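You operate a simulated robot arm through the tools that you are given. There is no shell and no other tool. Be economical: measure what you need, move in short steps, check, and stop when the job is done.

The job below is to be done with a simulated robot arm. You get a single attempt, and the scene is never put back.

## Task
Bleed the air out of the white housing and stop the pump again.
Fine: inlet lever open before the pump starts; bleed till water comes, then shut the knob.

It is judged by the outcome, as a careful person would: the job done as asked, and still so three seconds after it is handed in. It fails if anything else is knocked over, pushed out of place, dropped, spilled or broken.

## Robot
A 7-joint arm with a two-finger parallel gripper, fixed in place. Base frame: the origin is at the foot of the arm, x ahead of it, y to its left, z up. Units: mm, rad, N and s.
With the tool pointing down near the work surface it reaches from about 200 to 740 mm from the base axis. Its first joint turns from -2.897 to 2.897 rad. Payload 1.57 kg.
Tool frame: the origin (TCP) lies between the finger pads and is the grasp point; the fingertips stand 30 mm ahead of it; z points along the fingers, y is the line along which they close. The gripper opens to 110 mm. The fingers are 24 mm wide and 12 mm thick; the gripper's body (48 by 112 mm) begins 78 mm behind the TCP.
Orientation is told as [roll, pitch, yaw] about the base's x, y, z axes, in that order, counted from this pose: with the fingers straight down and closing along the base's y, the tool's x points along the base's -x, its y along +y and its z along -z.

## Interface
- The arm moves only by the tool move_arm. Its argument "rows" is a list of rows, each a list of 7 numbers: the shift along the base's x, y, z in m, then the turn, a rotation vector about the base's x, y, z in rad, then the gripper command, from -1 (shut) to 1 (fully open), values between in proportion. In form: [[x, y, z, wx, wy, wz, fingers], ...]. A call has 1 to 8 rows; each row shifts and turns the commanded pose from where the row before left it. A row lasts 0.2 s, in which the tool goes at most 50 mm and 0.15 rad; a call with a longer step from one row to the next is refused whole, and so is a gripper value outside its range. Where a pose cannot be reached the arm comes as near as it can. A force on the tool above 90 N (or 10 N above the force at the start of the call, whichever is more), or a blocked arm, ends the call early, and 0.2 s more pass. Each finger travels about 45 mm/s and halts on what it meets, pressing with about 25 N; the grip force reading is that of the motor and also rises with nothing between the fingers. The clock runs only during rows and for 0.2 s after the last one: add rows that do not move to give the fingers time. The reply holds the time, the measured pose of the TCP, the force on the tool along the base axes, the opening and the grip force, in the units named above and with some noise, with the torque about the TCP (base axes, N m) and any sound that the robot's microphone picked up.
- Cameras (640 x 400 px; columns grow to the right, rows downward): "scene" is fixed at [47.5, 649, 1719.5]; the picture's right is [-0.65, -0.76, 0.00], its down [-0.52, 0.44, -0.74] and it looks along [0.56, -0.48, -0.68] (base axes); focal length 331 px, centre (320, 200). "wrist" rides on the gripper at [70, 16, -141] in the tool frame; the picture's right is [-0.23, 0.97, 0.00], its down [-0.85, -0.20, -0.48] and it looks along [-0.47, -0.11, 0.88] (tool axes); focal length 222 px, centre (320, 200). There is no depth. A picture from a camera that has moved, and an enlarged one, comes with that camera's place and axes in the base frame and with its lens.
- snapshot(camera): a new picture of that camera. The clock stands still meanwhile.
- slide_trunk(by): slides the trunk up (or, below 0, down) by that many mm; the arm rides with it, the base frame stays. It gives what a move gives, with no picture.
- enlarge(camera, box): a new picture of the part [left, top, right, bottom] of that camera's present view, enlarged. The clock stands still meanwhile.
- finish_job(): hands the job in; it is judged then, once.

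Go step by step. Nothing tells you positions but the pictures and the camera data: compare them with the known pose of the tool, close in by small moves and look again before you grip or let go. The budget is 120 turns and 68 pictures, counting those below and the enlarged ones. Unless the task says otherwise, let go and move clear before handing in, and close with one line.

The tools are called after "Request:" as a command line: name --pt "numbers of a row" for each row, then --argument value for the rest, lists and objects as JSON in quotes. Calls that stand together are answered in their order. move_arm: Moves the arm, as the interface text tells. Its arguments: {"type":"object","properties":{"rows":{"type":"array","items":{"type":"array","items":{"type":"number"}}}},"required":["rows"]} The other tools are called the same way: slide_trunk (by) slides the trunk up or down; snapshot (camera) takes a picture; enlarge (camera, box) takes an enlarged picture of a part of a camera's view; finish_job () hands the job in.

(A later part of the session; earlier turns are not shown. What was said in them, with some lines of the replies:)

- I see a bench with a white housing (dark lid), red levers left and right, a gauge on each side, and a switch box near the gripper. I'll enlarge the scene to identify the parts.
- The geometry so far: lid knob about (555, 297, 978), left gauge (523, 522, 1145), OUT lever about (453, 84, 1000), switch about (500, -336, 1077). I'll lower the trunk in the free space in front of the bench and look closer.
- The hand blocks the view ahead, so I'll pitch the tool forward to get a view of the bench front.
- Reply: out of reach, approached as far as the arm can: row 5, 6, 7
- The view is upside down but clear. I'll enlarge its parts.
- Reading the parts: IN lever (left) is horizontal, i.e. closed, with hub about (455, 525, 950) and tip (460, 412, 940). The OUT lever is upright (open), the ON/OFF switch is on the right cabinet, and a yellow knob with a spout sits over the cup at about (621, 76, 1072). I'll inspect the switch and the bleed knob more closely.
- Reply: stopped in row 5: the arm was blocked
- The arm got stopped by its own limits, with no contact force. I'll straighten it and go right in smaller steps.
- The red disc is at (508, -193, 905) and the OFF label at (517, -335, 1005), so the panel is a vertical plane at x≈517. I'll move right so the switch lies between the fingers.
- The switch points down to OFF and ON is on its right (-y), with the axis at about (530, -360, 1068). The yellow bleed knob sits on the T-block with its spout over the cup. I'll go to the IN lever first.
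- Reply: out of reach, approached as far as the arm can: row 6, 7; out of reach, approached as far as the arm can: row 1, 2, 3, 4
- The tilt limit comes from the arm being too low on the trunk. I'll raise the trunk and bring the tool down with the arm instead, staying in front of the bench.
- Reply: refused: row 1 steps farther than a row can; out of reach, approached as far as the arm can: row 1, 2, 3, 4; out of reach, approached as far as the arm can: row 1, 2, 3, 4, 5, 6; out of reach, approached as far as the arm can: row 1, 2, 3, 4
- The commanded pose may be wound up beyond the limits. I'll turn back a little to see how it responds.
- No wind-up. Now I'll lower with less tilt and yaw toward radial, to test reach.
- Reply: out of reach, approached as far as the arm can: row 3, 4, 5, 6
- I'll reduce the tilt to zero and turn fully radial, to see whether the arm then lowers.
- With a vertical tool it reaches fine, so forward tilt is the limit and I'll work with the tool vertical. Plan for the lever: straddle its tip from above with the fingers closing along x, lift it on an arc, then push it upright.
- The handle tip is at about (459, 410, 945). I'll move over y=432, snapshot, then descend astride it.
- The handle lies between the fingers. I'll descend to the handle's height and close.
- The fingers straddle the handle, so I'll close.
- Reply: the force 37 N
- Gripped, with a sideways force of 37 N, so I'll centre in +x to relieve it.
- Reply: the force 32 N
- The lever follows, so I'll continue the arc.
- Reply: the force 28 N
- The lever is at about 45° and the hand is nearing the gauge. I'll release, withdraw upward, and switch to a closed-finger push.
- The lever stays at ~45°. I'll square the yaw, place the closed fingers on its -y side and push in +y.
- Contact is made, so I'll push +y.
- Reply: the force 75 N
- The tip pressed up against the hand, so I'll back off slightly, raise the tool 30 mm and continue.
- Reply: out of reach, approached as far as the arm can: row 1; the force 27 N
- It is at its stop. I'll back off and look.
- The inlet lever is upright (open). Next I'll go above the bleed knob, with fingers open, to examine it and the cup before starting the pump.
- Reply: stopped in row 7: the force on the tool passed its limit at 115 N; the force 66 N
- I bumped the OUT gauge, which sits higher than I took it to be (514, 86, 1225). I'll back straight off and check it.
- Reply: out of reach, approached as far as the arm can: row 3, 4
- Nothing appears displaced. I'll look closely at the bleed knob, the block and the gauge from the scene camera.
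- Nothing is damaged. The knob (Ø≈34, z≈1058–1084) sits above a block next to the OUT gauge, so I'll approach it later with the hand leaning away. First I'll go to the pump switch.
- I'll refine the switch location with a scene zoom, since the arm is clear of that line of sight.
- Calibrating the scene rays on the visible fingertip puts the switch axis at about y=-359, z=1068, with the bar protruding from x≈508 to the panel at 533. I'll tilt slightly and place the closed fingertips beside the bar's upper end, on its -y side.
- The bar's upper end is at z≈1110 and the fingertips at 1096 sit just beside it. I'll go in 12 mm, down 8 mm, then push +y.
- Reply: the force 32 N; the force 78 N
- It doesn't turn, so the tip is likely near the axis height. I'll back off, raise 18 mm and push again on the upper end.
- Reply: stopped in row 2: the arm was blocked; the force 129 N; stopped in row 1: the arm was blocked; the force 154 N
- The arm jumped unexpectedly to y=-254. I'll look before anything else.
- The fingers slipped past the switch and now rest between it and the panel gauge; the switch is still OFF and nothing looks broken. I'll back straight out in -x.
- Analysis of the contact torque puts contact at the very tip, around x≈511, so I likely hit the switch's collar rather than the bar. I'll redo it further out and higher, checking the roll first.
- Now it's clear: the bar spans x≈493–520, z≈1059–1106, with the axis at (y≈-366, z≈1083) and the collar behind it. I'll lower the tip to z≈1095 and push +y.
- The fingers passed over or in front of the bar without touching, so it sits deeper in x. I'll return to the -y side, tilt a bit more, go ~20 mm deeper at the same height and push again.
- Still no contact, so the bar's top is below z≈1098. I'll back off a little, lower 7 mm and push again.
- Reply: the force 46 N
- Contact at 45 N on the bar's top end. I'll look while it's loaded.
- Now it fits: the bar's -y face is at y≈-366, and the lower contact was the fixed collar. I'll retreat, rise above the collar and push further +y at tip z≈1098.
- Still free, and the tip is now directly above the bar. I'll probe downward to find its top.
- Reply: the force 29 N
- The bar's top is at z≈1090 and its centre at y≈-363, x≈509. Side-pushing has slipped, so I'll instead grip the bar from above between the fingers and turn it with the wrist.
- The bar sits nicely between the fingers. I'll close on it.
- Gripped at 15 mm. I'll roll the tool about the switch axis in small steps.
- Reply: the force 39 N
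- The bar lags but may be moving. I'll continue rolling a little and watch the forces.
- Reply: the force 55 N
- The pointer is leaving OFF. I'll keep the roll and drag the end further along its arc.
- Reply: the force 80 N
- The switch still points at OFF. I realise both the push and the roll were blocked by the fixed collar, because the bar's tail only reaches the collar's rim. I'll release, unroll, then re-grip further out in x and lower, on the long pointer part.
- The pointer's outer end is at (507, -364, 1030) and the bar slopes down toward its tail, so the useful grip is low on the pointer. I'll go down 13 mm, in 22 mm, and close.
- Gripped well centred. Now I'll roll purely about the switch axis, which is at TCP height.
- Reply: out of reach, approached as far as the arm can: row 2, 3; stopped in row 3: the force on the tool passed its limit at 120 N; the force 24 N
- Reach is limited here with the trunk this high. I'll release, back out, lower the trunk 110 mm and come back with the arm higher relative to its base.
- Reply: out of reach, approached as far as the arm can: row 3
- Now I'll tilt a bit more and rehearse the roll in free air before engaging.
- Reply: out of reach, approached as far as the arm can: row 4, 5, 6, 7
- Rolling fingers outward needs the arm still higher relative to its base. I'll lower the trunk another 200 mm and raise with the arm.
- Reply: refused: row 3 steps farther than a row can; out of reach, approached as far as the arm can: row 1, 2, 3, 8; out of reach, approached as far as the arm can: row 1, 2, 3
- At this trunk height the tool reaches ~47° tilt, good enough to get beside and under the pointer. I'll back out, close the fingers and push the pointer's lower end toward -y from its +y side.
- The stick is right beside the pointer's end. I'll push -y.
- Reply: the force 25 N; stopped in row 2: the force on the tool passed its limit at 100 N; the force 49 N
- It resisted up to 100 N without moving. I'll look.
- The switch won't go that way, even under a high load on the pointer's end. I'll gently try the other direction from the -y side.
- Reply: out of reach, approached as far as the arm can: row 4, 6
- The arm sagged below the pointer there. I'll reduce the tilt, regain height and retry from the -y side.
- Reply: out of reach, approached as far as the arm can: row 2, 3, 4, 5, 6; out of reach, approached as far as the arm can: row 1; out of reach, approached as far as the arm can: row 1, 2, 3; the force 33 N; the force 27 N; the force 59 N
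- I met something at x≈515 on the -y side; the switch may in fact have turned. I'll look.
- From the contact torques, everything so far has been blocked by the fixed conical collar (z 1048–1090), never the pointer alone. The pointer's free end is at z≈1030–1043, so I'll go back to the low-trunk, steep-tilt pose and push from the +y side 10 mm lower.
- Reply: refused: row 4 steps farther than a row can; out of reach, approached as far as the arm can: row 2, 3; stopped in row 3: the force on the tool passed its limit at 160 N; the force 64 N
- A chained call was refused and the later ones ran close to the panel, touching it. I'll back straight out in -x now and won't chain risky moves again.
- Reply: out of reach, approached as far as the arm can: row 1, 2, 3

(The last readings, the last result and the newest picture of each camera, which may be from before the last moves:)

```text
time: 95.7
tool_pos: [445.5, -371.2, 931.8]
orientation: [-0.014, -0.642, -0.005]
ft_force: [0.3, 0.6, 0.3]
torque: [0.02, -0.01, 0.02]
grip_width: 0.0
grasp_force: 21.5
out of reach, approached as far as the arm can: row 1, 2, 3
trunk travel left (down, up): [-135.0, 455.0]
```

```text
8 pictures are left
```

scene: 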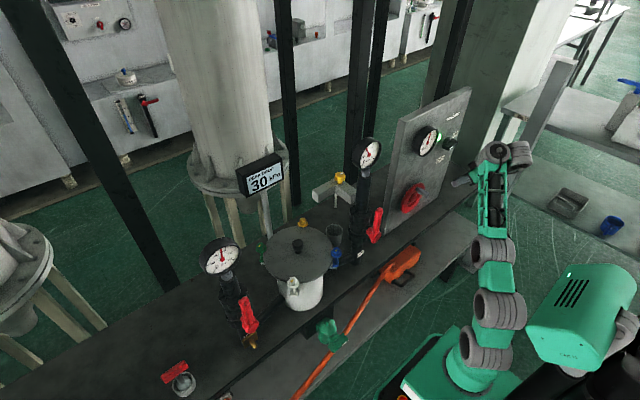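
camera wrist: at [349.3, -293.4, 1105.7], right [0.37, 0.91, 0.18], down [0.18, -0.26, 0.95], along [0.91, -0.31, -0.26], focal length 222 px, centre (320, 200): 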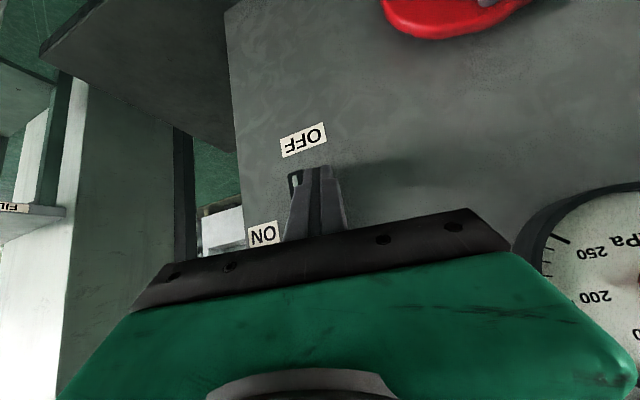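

The display now reads 30 kPa; the pump seems to have started. I'll zoom in on the switch and gauges.

Request:
enlarge --camera "scene" --box '[340, 100, 470, 181]'

```text
4.92 times, centred on (405, 140) of scene
camera zoom: at [47.5, 649.0, 1719.5], right [-0.65, -0.76, 0.0], down [-0.52, 0.44, -0.74], along [0.56, -0.48, -0.68], focal length 1630 px, centre (-98, 493)
```

zoom: 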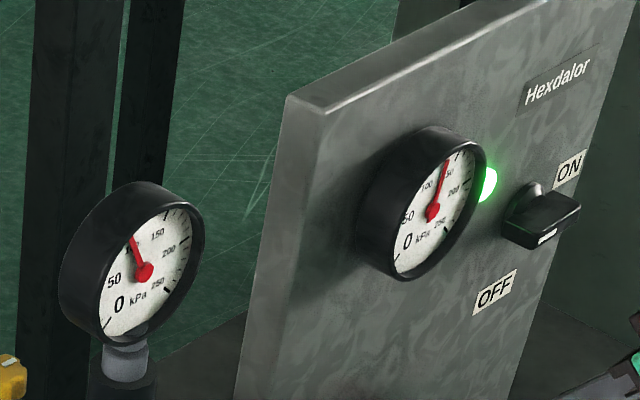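

The switch is ON (bar horizontal, green lamp lit, gauges up); the pump runs with the inlet open. Now to the bleed knob: straighten the tool, raise the trunk, and cross above the OUT gauge.

Request:
move_arm --pt "-0.03 0 0.01 0 0.13 0 -1" --pt "-0.03 0.02 0.01 0 0.13 0 -1" --pt "0 0.03 0 0 0.13 0 -1" --pt "0 0.03 0 0 0.13 0 -1" --pt "0 0.03 0 0 0.12 0 -1"

Request:
slide_trunk --by 390

```text
time: 96.9
tool_pos: [386.5, -261.4, 954.1]
orientation: [0.0, -0.02, -0.003]
ft_force: [0.6, 0.3, -0.6]
torque: [0.01, -0.01, -0.02]
grip_width: 0.0
grasp_force: 21.4
trunk travel left (down, up): [-135.0, 455.0]
```

```text
time: 100.6
tool_pos: [387.4, -261.2, 1344.4]
orientation: [0.001, -0.021, -0.003]
ft_force: [-0.5, -0.4, 0.4]
torque: [0.02, -0.03, 0.04]
grip_width: 0.1
grasp_force: 21.3
trunk travel left (down, up): [-525.0, 65.0]
```

Request:
move_arm --pt "0 0.048 0.005 0 0 0 0.1" --pt "0 0.048 0.005 0 0 0 0.1" --pt "0 0.048 0 0 0 0 0.1" --pt "0 0.048 0 0 0 0 0.1" --pt "0 0.048 0 0 0 0 0.1" --pt "0 0.048 0 0 0 0 0.1" --pt "0 0.048 0 0 0 0 0.1"

Request:
move_arm --pt "0.045 0 0 0 0 0 0.1" --pt "0.045 0 0 0 0.1 0 0.1" --pt "0.045 0 0 0 0.1 0 0.1" --pt "0.045 0 0 0 0.1 0 0.1" --pt "0.045 0 0 0 0.12 0 0.1" --pt "0.025 0 0 0 0 0 0.1"

```text
time: 102.2
tool_pos: [388.7, 78.5, 1352.9]
orientation: [0.001, -0.02, -0.004]
ft_force: [0.5, 0.6, 0.6]
torque: [-0.03, -0.01, -0.04]
grip_width: 60.7
grasp_force: 0.1
trunk travel left (down, up): [-525.0, 65.0]
```

```text
time: 103.2
tool_pos: [527.7, 75.4, 1270.0]
orientation: [0.005, 0.194, -0.024]
ft_force: [14.8, 6.5, -64.6]
torque: [-2.84, 0.86, -0.74]
grip_width: 64.7
grasp_force: 2.3
out of reach, approached as far as the arm can: row 2, 3, 4
trunk travel left (down, up): [-525.0, 65.0]
stopped in row 4: the force on the tool passed its limit at 213 N (the readings are from after the stop); the commanded pose is now the measured one
```

It sagged out of reach and struck the gauge. I'll look before moving.

Request:
enlarge --camera "scene" --box '[300, 80, 460, 200]'

```text
3.33 times, centred on (380, 140) of scene
camera zoom: at [47.5, 649.0, 1719.5], right [-0.65, -0.76, 0.0], down [-0.52, 0.44, -0.74], along [0.56, -0.48, -0.68], focal length 1104 px, centre (120, 400)
```

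zoom: 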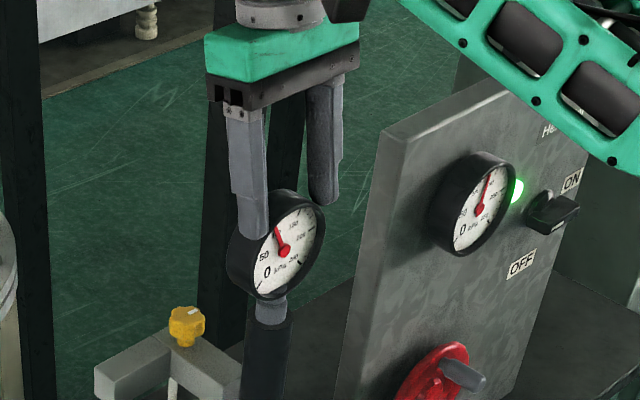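

The gauge is intact, with a finger beside its rim. Sliding the trunk up lifts the hand straight off.

Request:
slide_trunk --by 65

```text
time: 104.2
tool_pos: [528.7, 76.3, 1332.8]
orientation: [0.002, 0.2, -0.021]
ft_force: [22.3, 38.2, -72.8]
torque: [-7.21, 1.13, -1.73]
grip_width: 60.5
grasp_force: 0.1
trunk travel left (down, up): [-590.0, 0.0]
```

The remaining force has a long lever arm: the camera bracket presses on the forearm when the hand leans outward. I'll undo the tilt.

Request:
move_arm --pt "0 0 0 0 -0.1 0 0.1" --pt "0 0 0 0 -0.1 0.02 0.1"

```text
time: 104.8
tool_pos: [525.3, 76.5, 1333.2]
orientation: [0.007, 0.003, 0.002]
ft_force: [0.5, -0.3, -0.3]
torque: [0.05, -0.01, -0.01]
grip_width: 60.4
grasp_force: 0.2
trunk travel left (down, up): [-590.0, 0.0]
```

Free again. New plan: yaw 90° (camera off the forearm side), then lean the hand toward +y, so the wrist stays clear of the gauge. I'll step forward past the gauge first.

Request:
move_arm --pt "0.04 0.01 0.005 0 0 0.1 0.1" --pt "0.04 0.01 0 0 0 0.14 0.1" --pt "0.02 0.01 0 0 0 0.14 0.1"

```text
time: 105.5
tool_pos: [612.4, 99.5, 1339.6]
orientation: [0.004, -0.024, 0.256]
ft_force: [28.6, -11.9, -38.4]
torque: [2.53, 1.34, 1.49]
grip_width: 60.6
grasp_force: 0.1
out of reach, approached as far as the arm can: row 3
trunk travel left (down, up): [-590.0, 0.0]
stopped in row 3: the force on the tool passed its limit at 207 N (the readings are from after the stop); the commanded pose is now the measured one
```

Again the bracket touches the forearm in this high, extended pose. Descending opens that angle; the fingers are already past the gauge (x>560), so I'll go down a little.

Request:
move_arm --pt "0 0 -0.03 0 0 0 0.1" --pt "0 0 -0.03 0 0 0 0.1"

```text
time: 106.1
tool_pos: [614.6, 97.6, 1277.1]
orientation: [0.005, -0.018, 0.252]
ft_force: [0.1, 0.1, -0.3]
torque: [0.0, 0.02, -0.02]
grip_width: 60.3
grasp_force: 0.1
trunk travel left (down, up): [-590.0, 0.0]
```

Request:
move_arm --pt "0.01 0 0 0 0 0.14 0.1" --pt "0.01 0 0 0 0 0.14 0.1" --pt "0 0 0 0 0 0.14 0.1" --pt "0 0 0 0 0 0.14 0.1" --pt "0 0 0 0 0 0.14 0.1" --pt "0 0 0 0 0 0.14 0.1"

```text
time: 107.5
tool_pos: [633.5, 100.4, 1278.3]
orientation: [0.006, -0.018, 1.095]
ft_force: [-1.2, -0.9, -0.6]
torque: [0.01, 0.02, -0.02]
grip_width: 60.5
grasp_force: 0.1
trunk travel left (down, up): [-590.0, 0.0]
```

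Request:
move_arm --pt "0 0.005 -0.02 -0.125 0.064 0 0.1" --pt "0 0.01 -0.03 -0.125 0.064 0 0.1" --pt "0.005 0.01 -0.03 -0.125 0.064 0 0.1" --pt "0.006 0 -0.025 -0.07 0.035 0 0.1"

Request:
snapshot --camera "wrist"

```text
time: 108.3
tool_pos: [614.0, 120.4, 1197.0]
orientation: [0.005, 0.327, 1.115]
ft_force: [-15.9, -5.0, -76.0]
torque: [0.94, -4.8, 0.18]
grip_width: 60.7
grasp_force: 0.1
out of reach, approached as far as the arm can: row 2, 3
trunk travel left (down, up): [-590.0, 0.0]
stopped in row 3: the force on the tool passed its limit at 226 N (the readings are from after the stop); the commanded pose is now the measured one
```

```text
5 pictures are left
camera wrist: at [590.4, 109.9, 1352.3], right [-0.78, 0.62, -0.07], down [0.61, 0.78, 0.18], along [0.16, 0.1, -0.98], focal length 222 px, centre (320, 200)
```

wrist: 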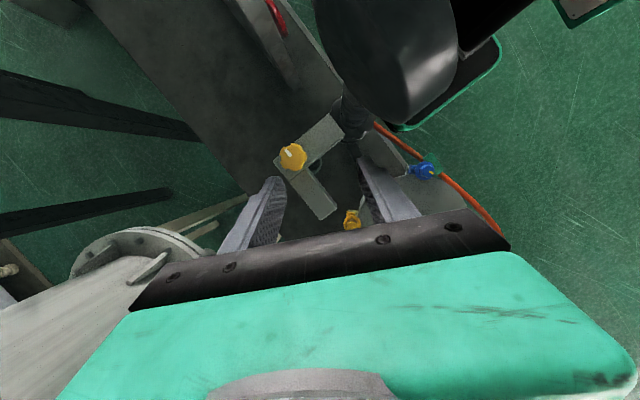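

Knob seen at (629, 74). The contact is again the camera bracket against the arm above. I'll undo this lean and turn further in yaw so the bracket points away from the forearm, using only a small +x lean.

Request:
move_arm --pt "0 0 0 0.13 -0.065 0 0.1" --pt "0 0 0 0.13 -0.065 0 0.1" --pt "0.01 0 0 0.033 -0.017 0.1 0.1" --pt "0.01 -0.01 0 0 0 0.14 0.1" --pt "0 -0.01 0 0 0 0.14 0.1"

```text
time: 109.5
tool_pos: [630.6, 98.9, 1197.8]
orientation: [0.001, 0.001, 1.498]
ft_force: [-0.5, 0.4, -0.1]
torque: [0.03, 0.04, -0.05]
grip_width: 60.4
grasp_force: 0.0
trunk travel left (down, up): [-590.0, 0.0]
```

Free and vertical at yaw 1.5. Now I'll add a +0.2 lean and descend partway, in small steps.

Request:
move_arm --pt "0 -0.01 -0.01 0 0.1 0 0.1" --pt "0 -0.015 -0.01 0 0.1 0 0.1"

Request:
move_arm --pt "0.002 0 -0.02 0 0 0 0.1" --pt "0 0 -0.02 0 0 0 0.1"

```text
time: 110.1
tool_pos: [639.0, 80.0, 1184.2]
orientation: [0.144, 0.027, 1.498]
ft_force: [0.4, -0.3, 0.1]
torque: [0.01, 0.0, 0.0]
grip_width: 60.7
grasp_force: 0.1
out of reach, approached as far as the arm can: row 1
trunk travel left (down, up): [-590.0, 0.0]
```

```text
time: 110.7
tool_pos: [641.5, 79.5, 1143.1]
orientation: [0.146, 0.026, 1.497]
ft_force: [0.2, 1.0, -0.6]
torque: [0.04, -0.02, -0.01]
grip_width: 60.4
grasp_force: 0.0
trunk travel left (down, up): [-590.0, 0.0]
```

Request:
snapshot --camera "wrist"

```text
4 pictures are left
camera wrist: at [641.0, 13.3, 1287.5], right [-0.94, 0.3, 0.13], down [0.33, 0.84, 0.42], along [0.01, 0.44, -0.9], focal length 222 px, centre (320, 200)
```

wrist: 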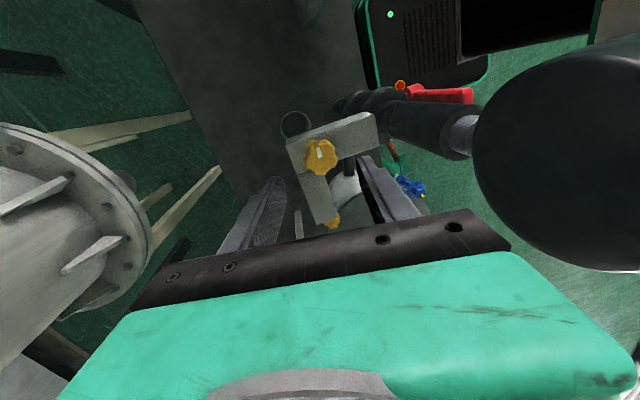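

The knob is at (628, 72, 1072), well located. I'll descend onto it in small steps.

Request:
move_arm --pt "-0.005 -0.003 -0.018 0 0 0 0.1" --pt "-0.005 -0.003 -0.018 0 0 0 0.1"

Request:
move_arm --pt "0 0 -0.01 0 0 0 0.1" --pt "0 0 -0.006 0 0 0 0.1"

```text
time: 111.3
tool_pos: [631.0, 72.1, 1107.6]
orientation: [0.142, 0.026, 1.497]
ft_force: [0.0, -0.3, -0.8]
torque: [0.02, -0.04, 0.0]
grip_width: 60.5
grasp_force: 0.2
trunk travel left (down, up): [-590.0, 0.0]
```

```text
time: 111.9
tool_pos: [631.1, 73.9, 1090.3]
orientation: [0.143, 0.026, 1.497]
ft_force: [0.1, 0.5, -0.3]
torque: [-0.04, 0.01, 0.0]
grip_width: 60.4
grasp_force: 0.1
trunk travel left (down, up): [-590.0, 0.0]
```

No contact; position is good. I'll close on the knob.

Request:
move_arm --pt "0 0 0 0 0 0 -1" --pt "0 0 0 0 0 0 -1" --pt "0 0 0 0 0 0 -1"

```text
time: 112.7
tool_pos: [632.6, 73.7, 1089.7]
orientation: [0.145, 0.028, 1.497]
ft_force: [9.4, -0.1, -1.4]
torque: [-0.22, -0.77, 0.1]
grip_width: 35.9
grasp_force: 26.9
trunk travel left (down, up): [-590.0, 0.0]
```

Gripped. Turning counter-clockwise (open).

Request:
move_arm --pt "0 0 0 0 0 0.12 -1" --pt "0 0 0 0 0 0.12 -1" --pt "0 0 0 0 0 0.12 -1" --pt "0 0 0 0 0 0.12 -1"

```text
time: 113.7
tool_pos: [632.2, 76.1, 1091.1]
orientation: [0.146, 0.026, 1.979]
ft_force: [12.6, 7.5, 0.5]
torque: [0.38, -0.73, -0.02]
grip_width: 35.6
grasp_force: 43.0
trunk travel left (down, up): [-590.0, 0.0]
```

Request:
move_arm --pt "0 0 0 0 0 0.12 -1" --pt "0 0 0 0 0 0.12 -1" --pt "0 0 0 0 0 0.12 -1" --pt "0 0 0 0 0 0.12 -1"

```text
time: 114.7
tool_pos: [633.2, 76.2, 1090.5]
orientation: [0.148, 0.027, 2.463]
ft_force: [4.7, 16.3, -3.0]
torque: [0.82, -0.6, -0.06]
grip_width: 35.4
grasp_force: 42.7
trunk travel left (down, up): [-590.0, 0.0]
```

Request:
move_arm --pt "0 0 0 0 0 0.12 -1" --pt "0 0 0 0 0 0.12 -1" --pt "0 0 0 0 0 0.12 -1" --pt "0 0 0 0 0 0.12 -1"

```text
time: 115.7
tool_pos: [622.5, 77.4, 1079.5]
orientation: [0.138, 0.044, 2.886]
ft_force: [33.4, 39.5, 29.9]
torque: [1.5, -0.68, 0.47]
grip_width: 35.3
grasp_force: 42.7
out of reach, approached as far as the arm can: row 3, 4
trunk travel left (down, up): [-590.0, 0.0]
```

Request:
move_arm --pt "0.008 -0.002 0.01 0 0 -0.1 -1" --pt "0 0 0 0 0 0 -1" --pt "0 0 0 0 0 0 -1"

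Request:
enlarge --camera "scene" --box '[290, 160, 390, 260]'

```text
time: 116.5
tool_pos: [622.5, 78.6, 1080.7]
orientation: [0.153, 0.019, 2.787]
ft_force: [1.3, 52.1, -11.8]
torque: [1.19, -0.26, 0.47]
grip_width: 35.4
grasp_force: 42.4
trunk travel left (down, up): [-590.0, 0.0]
```

```text
4.00 times, centred on (340, 210) of scene
camera zoom: at [47.5, 649.0, 1719.5], right [-0.65, -0.76, 0.0], down [-0.52, 0.44, -0.74], along [0.56, -0.48, -0.68], focal length 1325 px, centre (240, 160)
```

zoom: 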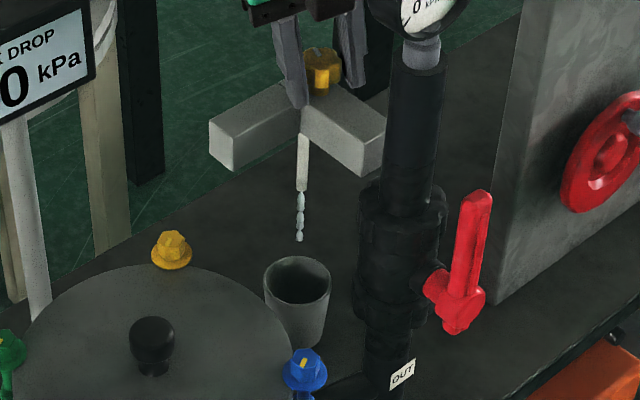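

Air with droplets is spitting from the spout. I'll hold still for a moment and look again for a steady stream.

Request:
move_arm --pt "0 0 0 0 0 0 -1" --pt "0 0 0 0 0 0 -1" --pt "0 0 0 0 0 0 -1" --pt "0 0 0 0 0 0 -1" --pt "0 0 0 0 0 0 -1" --pt "0 0 0 0 0 0 -1" --pt "0 0 0 0 0 0 -1" --pt "0 0 0 0 0 0 -1"

Request:
enlarge --camera "scene" --box '[300, 170, 380, 250]'

```text
time: 118.3
tool_pos: [624.9, 79.1, 1083.7]
orientation: [0.149, 0.025, 2.788]
ft_force: [-6.5, 53.8, -34.6]
torque: [1.16, 0.43, 0.24]
grip_width: 35.5
grasp_force: 42.3
trunk travel left (down, up): [-590.0, 0.0]
```

```text
5.00 times, centred on (340, 210) of scene
camera zoom: at [47.5, 649.0, 1719.5], right [-0.65, -0.76, 0.0], down [-0.52, 0.44, -0.74], along [0.56, -0.48, -0.68], focal length 1656 px, centre (220, 150)
```

zoom: 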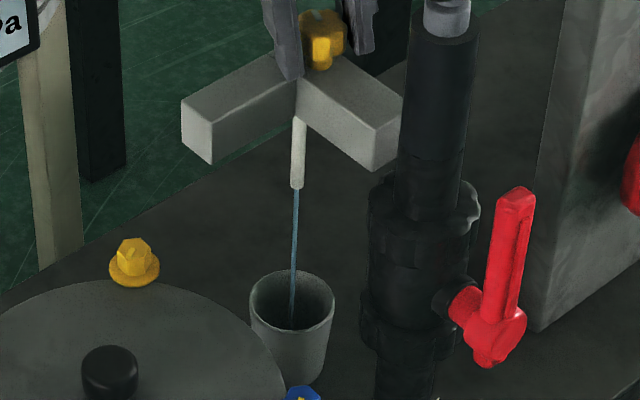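

A steady stream of water runs into the cup. Shutting the knob clockwise now.

Request:
move_arm --pt "0.001 -0.001 0 0 0 -0.145 -1" --pt "0.001 -0.001 0.001 0 0 -0.145 -1" --pt "0.001 -0.001 0.001 0 0 -0.145 -1" --pt "0.001 -0.001 0.001 0 0 -0.145 -1" --pt "0 0 0 0 0 -0.145 -1" --pt "0 0 0 0 0 -0.145 -1" --pt "0 0 0 0 0 -0.145 -1" --pt "0 0 0 0 0 -0.145 -1"

Request:
move_arm --pt "0 0 0 0 0 -0.12 -1" --pt "0 0 0 0 0 -0.1 -1" --pt "0 0 0 0 0 -0.08 -1"

```text
time: 120.1
tool_pos: [632.9, 59.0, 1089.3]
orientation: [0.137, 0.026, 1.608]
ft_force: [30.6, -15.8, 7.6]
torque: [-0.71, -1.29, 0.45]
grip_width: 35.3
grasp_force: 42.0
trunk travel left (down, up): [-590.0, 0.0]
```

```text
time: 120.9
tool_pos: [630.2, 64.8, 1088.1]
orientation: [0.143, 0.024, 1.317]
ft_force: [24.8, -14.0, 16.3]
torque: [-0.37, -1.17, 0.0]
grip_width: 35.9
grasp_force: 42.8
trunk travel left (down, up): [-590.0, 0.0]
```

I'll verify closure by feel: release, recentre, rotate back while open, re-grip and turn clockwise again until it resists.

Request:
move_arm --pt "0 0 0 0 0 0 0.1" --pt "0 0 0.001 0 0 0 0.1" --pt "0.001 0.008 0 0 0 0.12 0.1" --pt "0 0 0 0 0 0.14 0.1" --pt "0 0 0 0 0 0.14 0.1" --pt "0 0 0 0 0 0.14 0.1"

Request:
move_arm --pt "0 0 0 0 0 0 -1" --pt "0 0 0 0 0 0 -1" --pt "0 0 0 0 0 0 -1" --pt "0 0 0 0 0 -0.12 -1" --pt "0 0 0 0 0 -0.12 -1"

```text
time: 122.3
tool_pos: [630.4, 73.7, 1088.6]
orientation: [0.144, 0.028, 1.858]
ft_force: [0.2, -0.7, 0.1]
torque: [0.0, -0.01, -0.01]
grip_width: 60.4
grasp_force: 0.1
trunk travel left (down, up): [-590.0, 0.0]
```

```text
time: 123.5
tool_pos: [632.7, 74.0, 1088.9]
orientation: [0.14, 0.029, 1.618]
ft_force: [20.6, 10.3, -3.0]
torque: [0.6, -1.01, 0.31]
grip_width: 35.5
grasp_force: 42.5
trunk travel left (down, up): [-590.0, 0.0]
```

Request:
move_arm --pt "0 0 0 0 0 -0.12 -1" --pt "0 0 0 0 0 -0.12 -1"

Request:
enlarge --camera "scene" --box '[290, 100, 480, 250]'

```text
time: 124.1
tool_pos: [632.5, 72.4, 1088.2]
orientation: [0.143, 0.028, 1.378]
ft_force: [20.1, 6.5, -4.3]
torque: [0.16, -1.0, 0.61]
grip_width: 36.1
grasp_force: 42.9
trunk travel left (down, up): [-590.0, 0.0]
```

```text
2.67 times, centred on (385, 175) of scene
camera zoom: at [47.5, 649.0, 1719.5], right [-0.65, -0.76, 0.0], down [-0.52, 0.44, -0.74], along [0.56, -0.48, -0.68], focal length 883 px, centre (147, 267)
```

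zoom: 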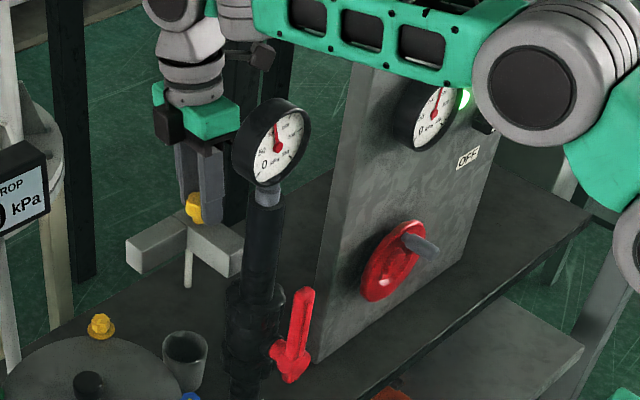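

The spout is dry and the knob is at its stop, so the bleed is shut. I'll open and retreat upward, keeping yaw ~1.4, with step checks.

Request:
move_arm --pt "0 0 0 0 0 0 0.1" --pt "0 0 0 0 0 0 0.1" --pt "0 0 0 0 0 0 0.1" --pt "0.004 0 0.03 0 0 0 0.1" --pt "0.004 0 0.035 0 0 0 0.1" --pt "0 0.005 0.035 0 0 0.05 0.1"

Request:
move_arm --pt "0 0.005 0.02 0 -0.07 0.05 0.1" --pt "0 0.005 0.03 0 -0.07 0 0.1" --pt "0 0 0.04 0 0 0 -1" --pt "0 0 0.04 0 0 0 -1"

```text
time: 125.5
tool_pos: [635.6, 74.0, 1189.9]
orientation: [0.143, 0.028, 1.425]
ft_force: [-0.1, -0.6, -0.5]
torque: [0.05, 0.01, -0.02]
grip_width: 60.5
grasp_force: 0.1
out of reach, approached as far as the arm can: row 5
trunk travel left (down, up): [-590.0, 0.0]
```

```text
time: 126.5
tool_pos: [634.6, 87.4, 1307.1]
orientation: [0.002, 0.012, 1.475]
ft_force: [-0.1, 0.6, 0.8]
torque: [-0.02, -0.04, 0.0]
grip_width: 8.6
grasp_force: 0.5
out of reach, approached as far as the arm can: row 4
trunk travel left (down, up): [-590.0, 0.0]
```

Request:
move_arm --pt "-0.005 0.04 0.005 0 0 0 -1" --pt "-0.01 0.035 0.005 0 0 0 -1"

Request:
move_arm --pt "-0.045 0 0.01 0 0 0 -1" --pt "-0.045 0 0.01 0 0 0 -1" --pt "-0.045 0 0 0 0 0 -1" --pt "-0.045 0 0 0 0 0 -1" --pt "-0.045 0 0 0 0 0 -1"

```text
time: 127.1
tool_pos: [615.0, 161.8, 1311.5]
orientation: [0.002, 0.012, 1.476]
ft_force: [0.0, 0.3, -0.6]
torque: [0.01, -0.01, -0.05]
grip_width: 0.0
grasp_force: 21.0
out of reach, approached as far as the arm can: row 1
trunk travel left (down, up): [-590.0, 0.0]
```

```text
time: 128.3
tool_pos: [391.1, 157.9, 1334.9]
orientation: [0.0, 0.013, 1.474]
ft_force: [0.2, 0.2, 0.9]
torque: [-0.01, 0.0, -0.01]
grip_width: 0.0
grasp_force: 20.8
trunk travel left (down, up): [-590.0, 0.0]
```

Clear of the gauge. Next is the switch. From the last close-up I suspect its pointer went to the +y side, so I'll determine that by touch. First, yaw back and move over in front of the panel.

Request:
move_arm --pt "0 -0.04 0 0 0 -0.147 -1" --pt "0 -0.04 0 0 0 -0.147 -1" --pt "0 -0.04 0 0 0 -0.147 -1" --pt "0 -0.04 0 0 0 -0.147 -1" --pt "0 -0.04 0 0 0 -0.147 -1" --pt "0 -0.04 0 0 0 -0.147 -1" --pt "0 -0.04 0 0 0 -0.147 -1" --pt "0 -0.04 0 0 0 -0.147 -1"

Request:
move_arm --pt "0 -0.045 0 0 -0.013 -0.147 -1" --pt "0 -0.045 0 0 0 -0.147 -1" --pt "0 -0.045 -0.01 0 0 0 -1" --pt "0 -0.03 -0.01 0 0 0 -1"

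Request:
slide_trunk --by -145

```text
time: 130.1
tool_pos: [392.2, -156.7, 1332.6]
orientation: [0.003, 0.012, 0.296]
ft_force: [0.0, 0.4, 0.1]
torque: [-0.01, 0.03, -0.01]
grip_width: 0.0
grasp_force: 20.7
trunk travel left (down, up): [-590.0, 0.0]
```

```text
time: 131.1
tool_pos: [394.7, -326.0, 1313.6]
orientation: [-0.001, -0.001, 0.004]
ft_force: [0.3, 0.1, -0.1]
torque: [0.03, 0.0, 0.03]
grip_width: 0.0
grasp_force: 21.5
trunk travel left (down, up): [-590.0, 0.0]
```

```text
time: 132.8
tool_pos: [394.2, -321.9, 1167.5]
orientation: [0.0, -0.001, 0.004]
ft_force: [-0.6, -0.4, -0.5]
torque: [0.02, 0.0, 0.0]
grip_width: 0.1
grasp_force: 21.3
trunk travel left (down, up): [-445.0, 145.0]
```

Request:
move_arm --pt "0.03 -0.004 0 0 -0.12 0 -1" --pt "0.04 -0.004 -0.01 0 -0.12 0 -1" --pt "0.038 0 -0.02 0 0 0 -1"

Request:
move_arm --pt "0 0 -0.015 0 0 0 -1" --pt "0 0 -0.008 0 0 0 -1"

```text
time: 133.6
tool_pos: [504.9, -329.1, 1136.3]
orientation: [-0.002, -0.242, 0.004]
ft_force: [-0.4, 0.3, -0.4]
torque: [-0.02, 0.02, 0.01]
grip_width: 0.0
grasp_force: 21.3
trunk travel left (down, up): [-445.0, 145.0]
```

```text
time: 134.2
tool_pos: [503.1, -330.2, 1113.7]
orientation: [-0.001, -0.241, 0.006]
ft_force: [-0.2, -0.4, 0.3]
torque: [0.03, 0.02, -0.01]
grip_width: 0.0
grasp_force: 21.5
trunk travel left (down, up): [-445.0, 145.0]
```

Tip at z≈1084. I'll probe downward on the +y side.

Request:
move_arm --pt "0 0 -0.007 0 0 0 -1" --pt "0 0 -0.007 0 0 0 -1"

Request:
move_arm --pt "0 0 -0.006 0 0 0 -1" --pt "0 0 -0.006 0 0 0 -1"

```text
time: 134.8
tool_pos: [502.6, -331.6, 1099.8]
orientation: [-0.002, -0.241, 0.004]
ft_force: [0.0, -0.6, 0.2]
torque: [-0.04, 0.0, 0.02]
grip_width: 0.1
grasp_force: 21.1
trunk travel left (down, up): [-445.0, 145.0]
```

```text
time: 135.4
tool_pos: [502.6, -331.3, 1089.9]
orientation: [0.0, -0.241, 0.005]
ft_force: [0.5, 3.9, 2.2]
torque: [0.15, -0.01, -0.02]
grip_width: 0.0
grasp_force: 21.3
trunk travel left (down, up): [-445.0, 145.0]
```

Request:
move_arm --pt "0 0 -0.006 0 0 0 -1" --pt "0 0 -0.006 0 0 0 -1"

Request:
move_arm --pt "0 0 -0.006 0 0 0 -1" --pt "0 0 -0.004 0 0 0 -1"

```text
time: 136.0
tool_pos: [501.4, -330.9, 1076.8]
orientation: [-0.001, -0.241, 0.006]
ft_force: [-1.2, -0.3, 0.2]
torque: [0.01, 0.0, 0.0]
grip_width: 0.0
grasp_force: 21.4
trunk travel left (down, up): [-445.0, 145.0]
```

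```text
time: 136.6
tool_pos: [503.0, -329.9, 1066.4]
orientation: [-0.002, -0.24, 0.007]
ft_force: [0.6, 0.1, -0.6]
torque: [-0.03, 0.01, -0.01]
grip_width: 0.1
grasp_force: 21.6
trunk travel left (down, up): [-445.0, 145.0]
```

Only a slight brush. I'll now move -y at pointer-end height, to see whether the pointer is hanging there.

Request:
move_arm --pt "0 -0.006 0 0 0 0 -1" --pt "0 -0.006 0 0 0 0 -1"

Request:
move_arm --pt "0 -0.006 0 0 0 0 -1" --pt "0 -0.005 0 0 0 0 -1"

```text
time: 137.2
tool_pos: [502.7, -343.6, 1069.6]
orientation: [-0.002, -0.24, 0.004]
ft_force: [-0.5, 1.2, 0.3]
torque: [-0.08, 0.07, -0.01]
grip_width: 0.0
grasp_force: 21.2
trunk travel left (down, up): [-445.0, 145.0]
```

```text
time: 137.8
tool_pos: [501.9, -344.8, 1069.5]
orientation: [0.003, -0.242, 0.01]
ft_force: [-14.8, 48.6, -3.5]
torque: [0.44, 0.21, -0.05]
grip_width: 0.1
grasp_force: 21.2
trunk travel left (down, up): [-445.0, 145.0]
```

It stops firmly at y=-357, just where the bar's face sits in the OFF position. I'll withdraw and use the last picture to verify.

Request:
move_arm --pt "0 0.008 0 0 0 0 -1" --pt "-0.03 0.002 0 0 0 0 -1" --pt "-0.04 0 0.02 0 0.1 0 -1" --pt "-0.02 -0.02 0.04 0 0.1 0 -1" --pt "0 -0.03 0.03 0 0.04 0 -1"

Request:
enlarge --camera "scene" --box '[325, 110, 475, 230]'

```text
time: 139.0
tool_pos: [412.6, -392.4, 1158.1]
orientation: [0.001, 0.001, 0.004]
ft_force: [0.4, -0.3, 0.6]
torque: [0.0, 0.04, 0.01]
grip_width: 0.0
grasp_force: 21.0
trunk travel left (down, up): [-445.0, 145.0]
```

```text
3.33 times, centred on (400, 170) of scene
camera zoom: at [47.5, 649.0, 1719.5], right [-0.65, -0.76, 0.0], down [-0.52, 0.44, -0.74], along [0.56, -0.48, -0.68], focal length 1104 px, centre (53, 300)
```

zoom: 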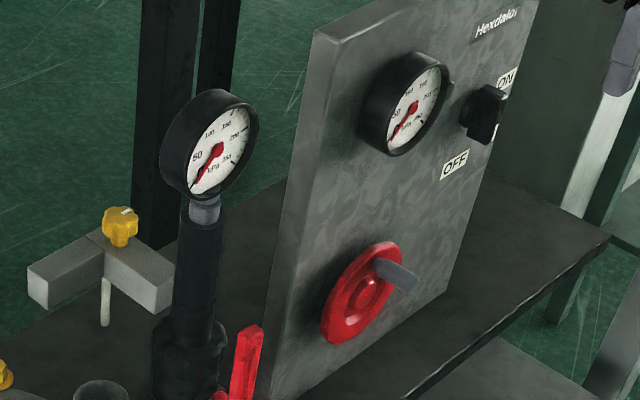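

The lamp is off, the gauges are back at zero, the switch is at OFF, the bleed knob's mark is back at its start position and the spout is dry. The arm is clear, so I'm handing in.

Request:
finish_job

```text
The job is handed in.
```

The housing was bled until a steady water stream ran into the cup, the knob is shut and the pump is off. Along the way the arm hit the OUT gauge hard several times and pressed on the switch panel; neither looks damaged or moved in the last pictures.
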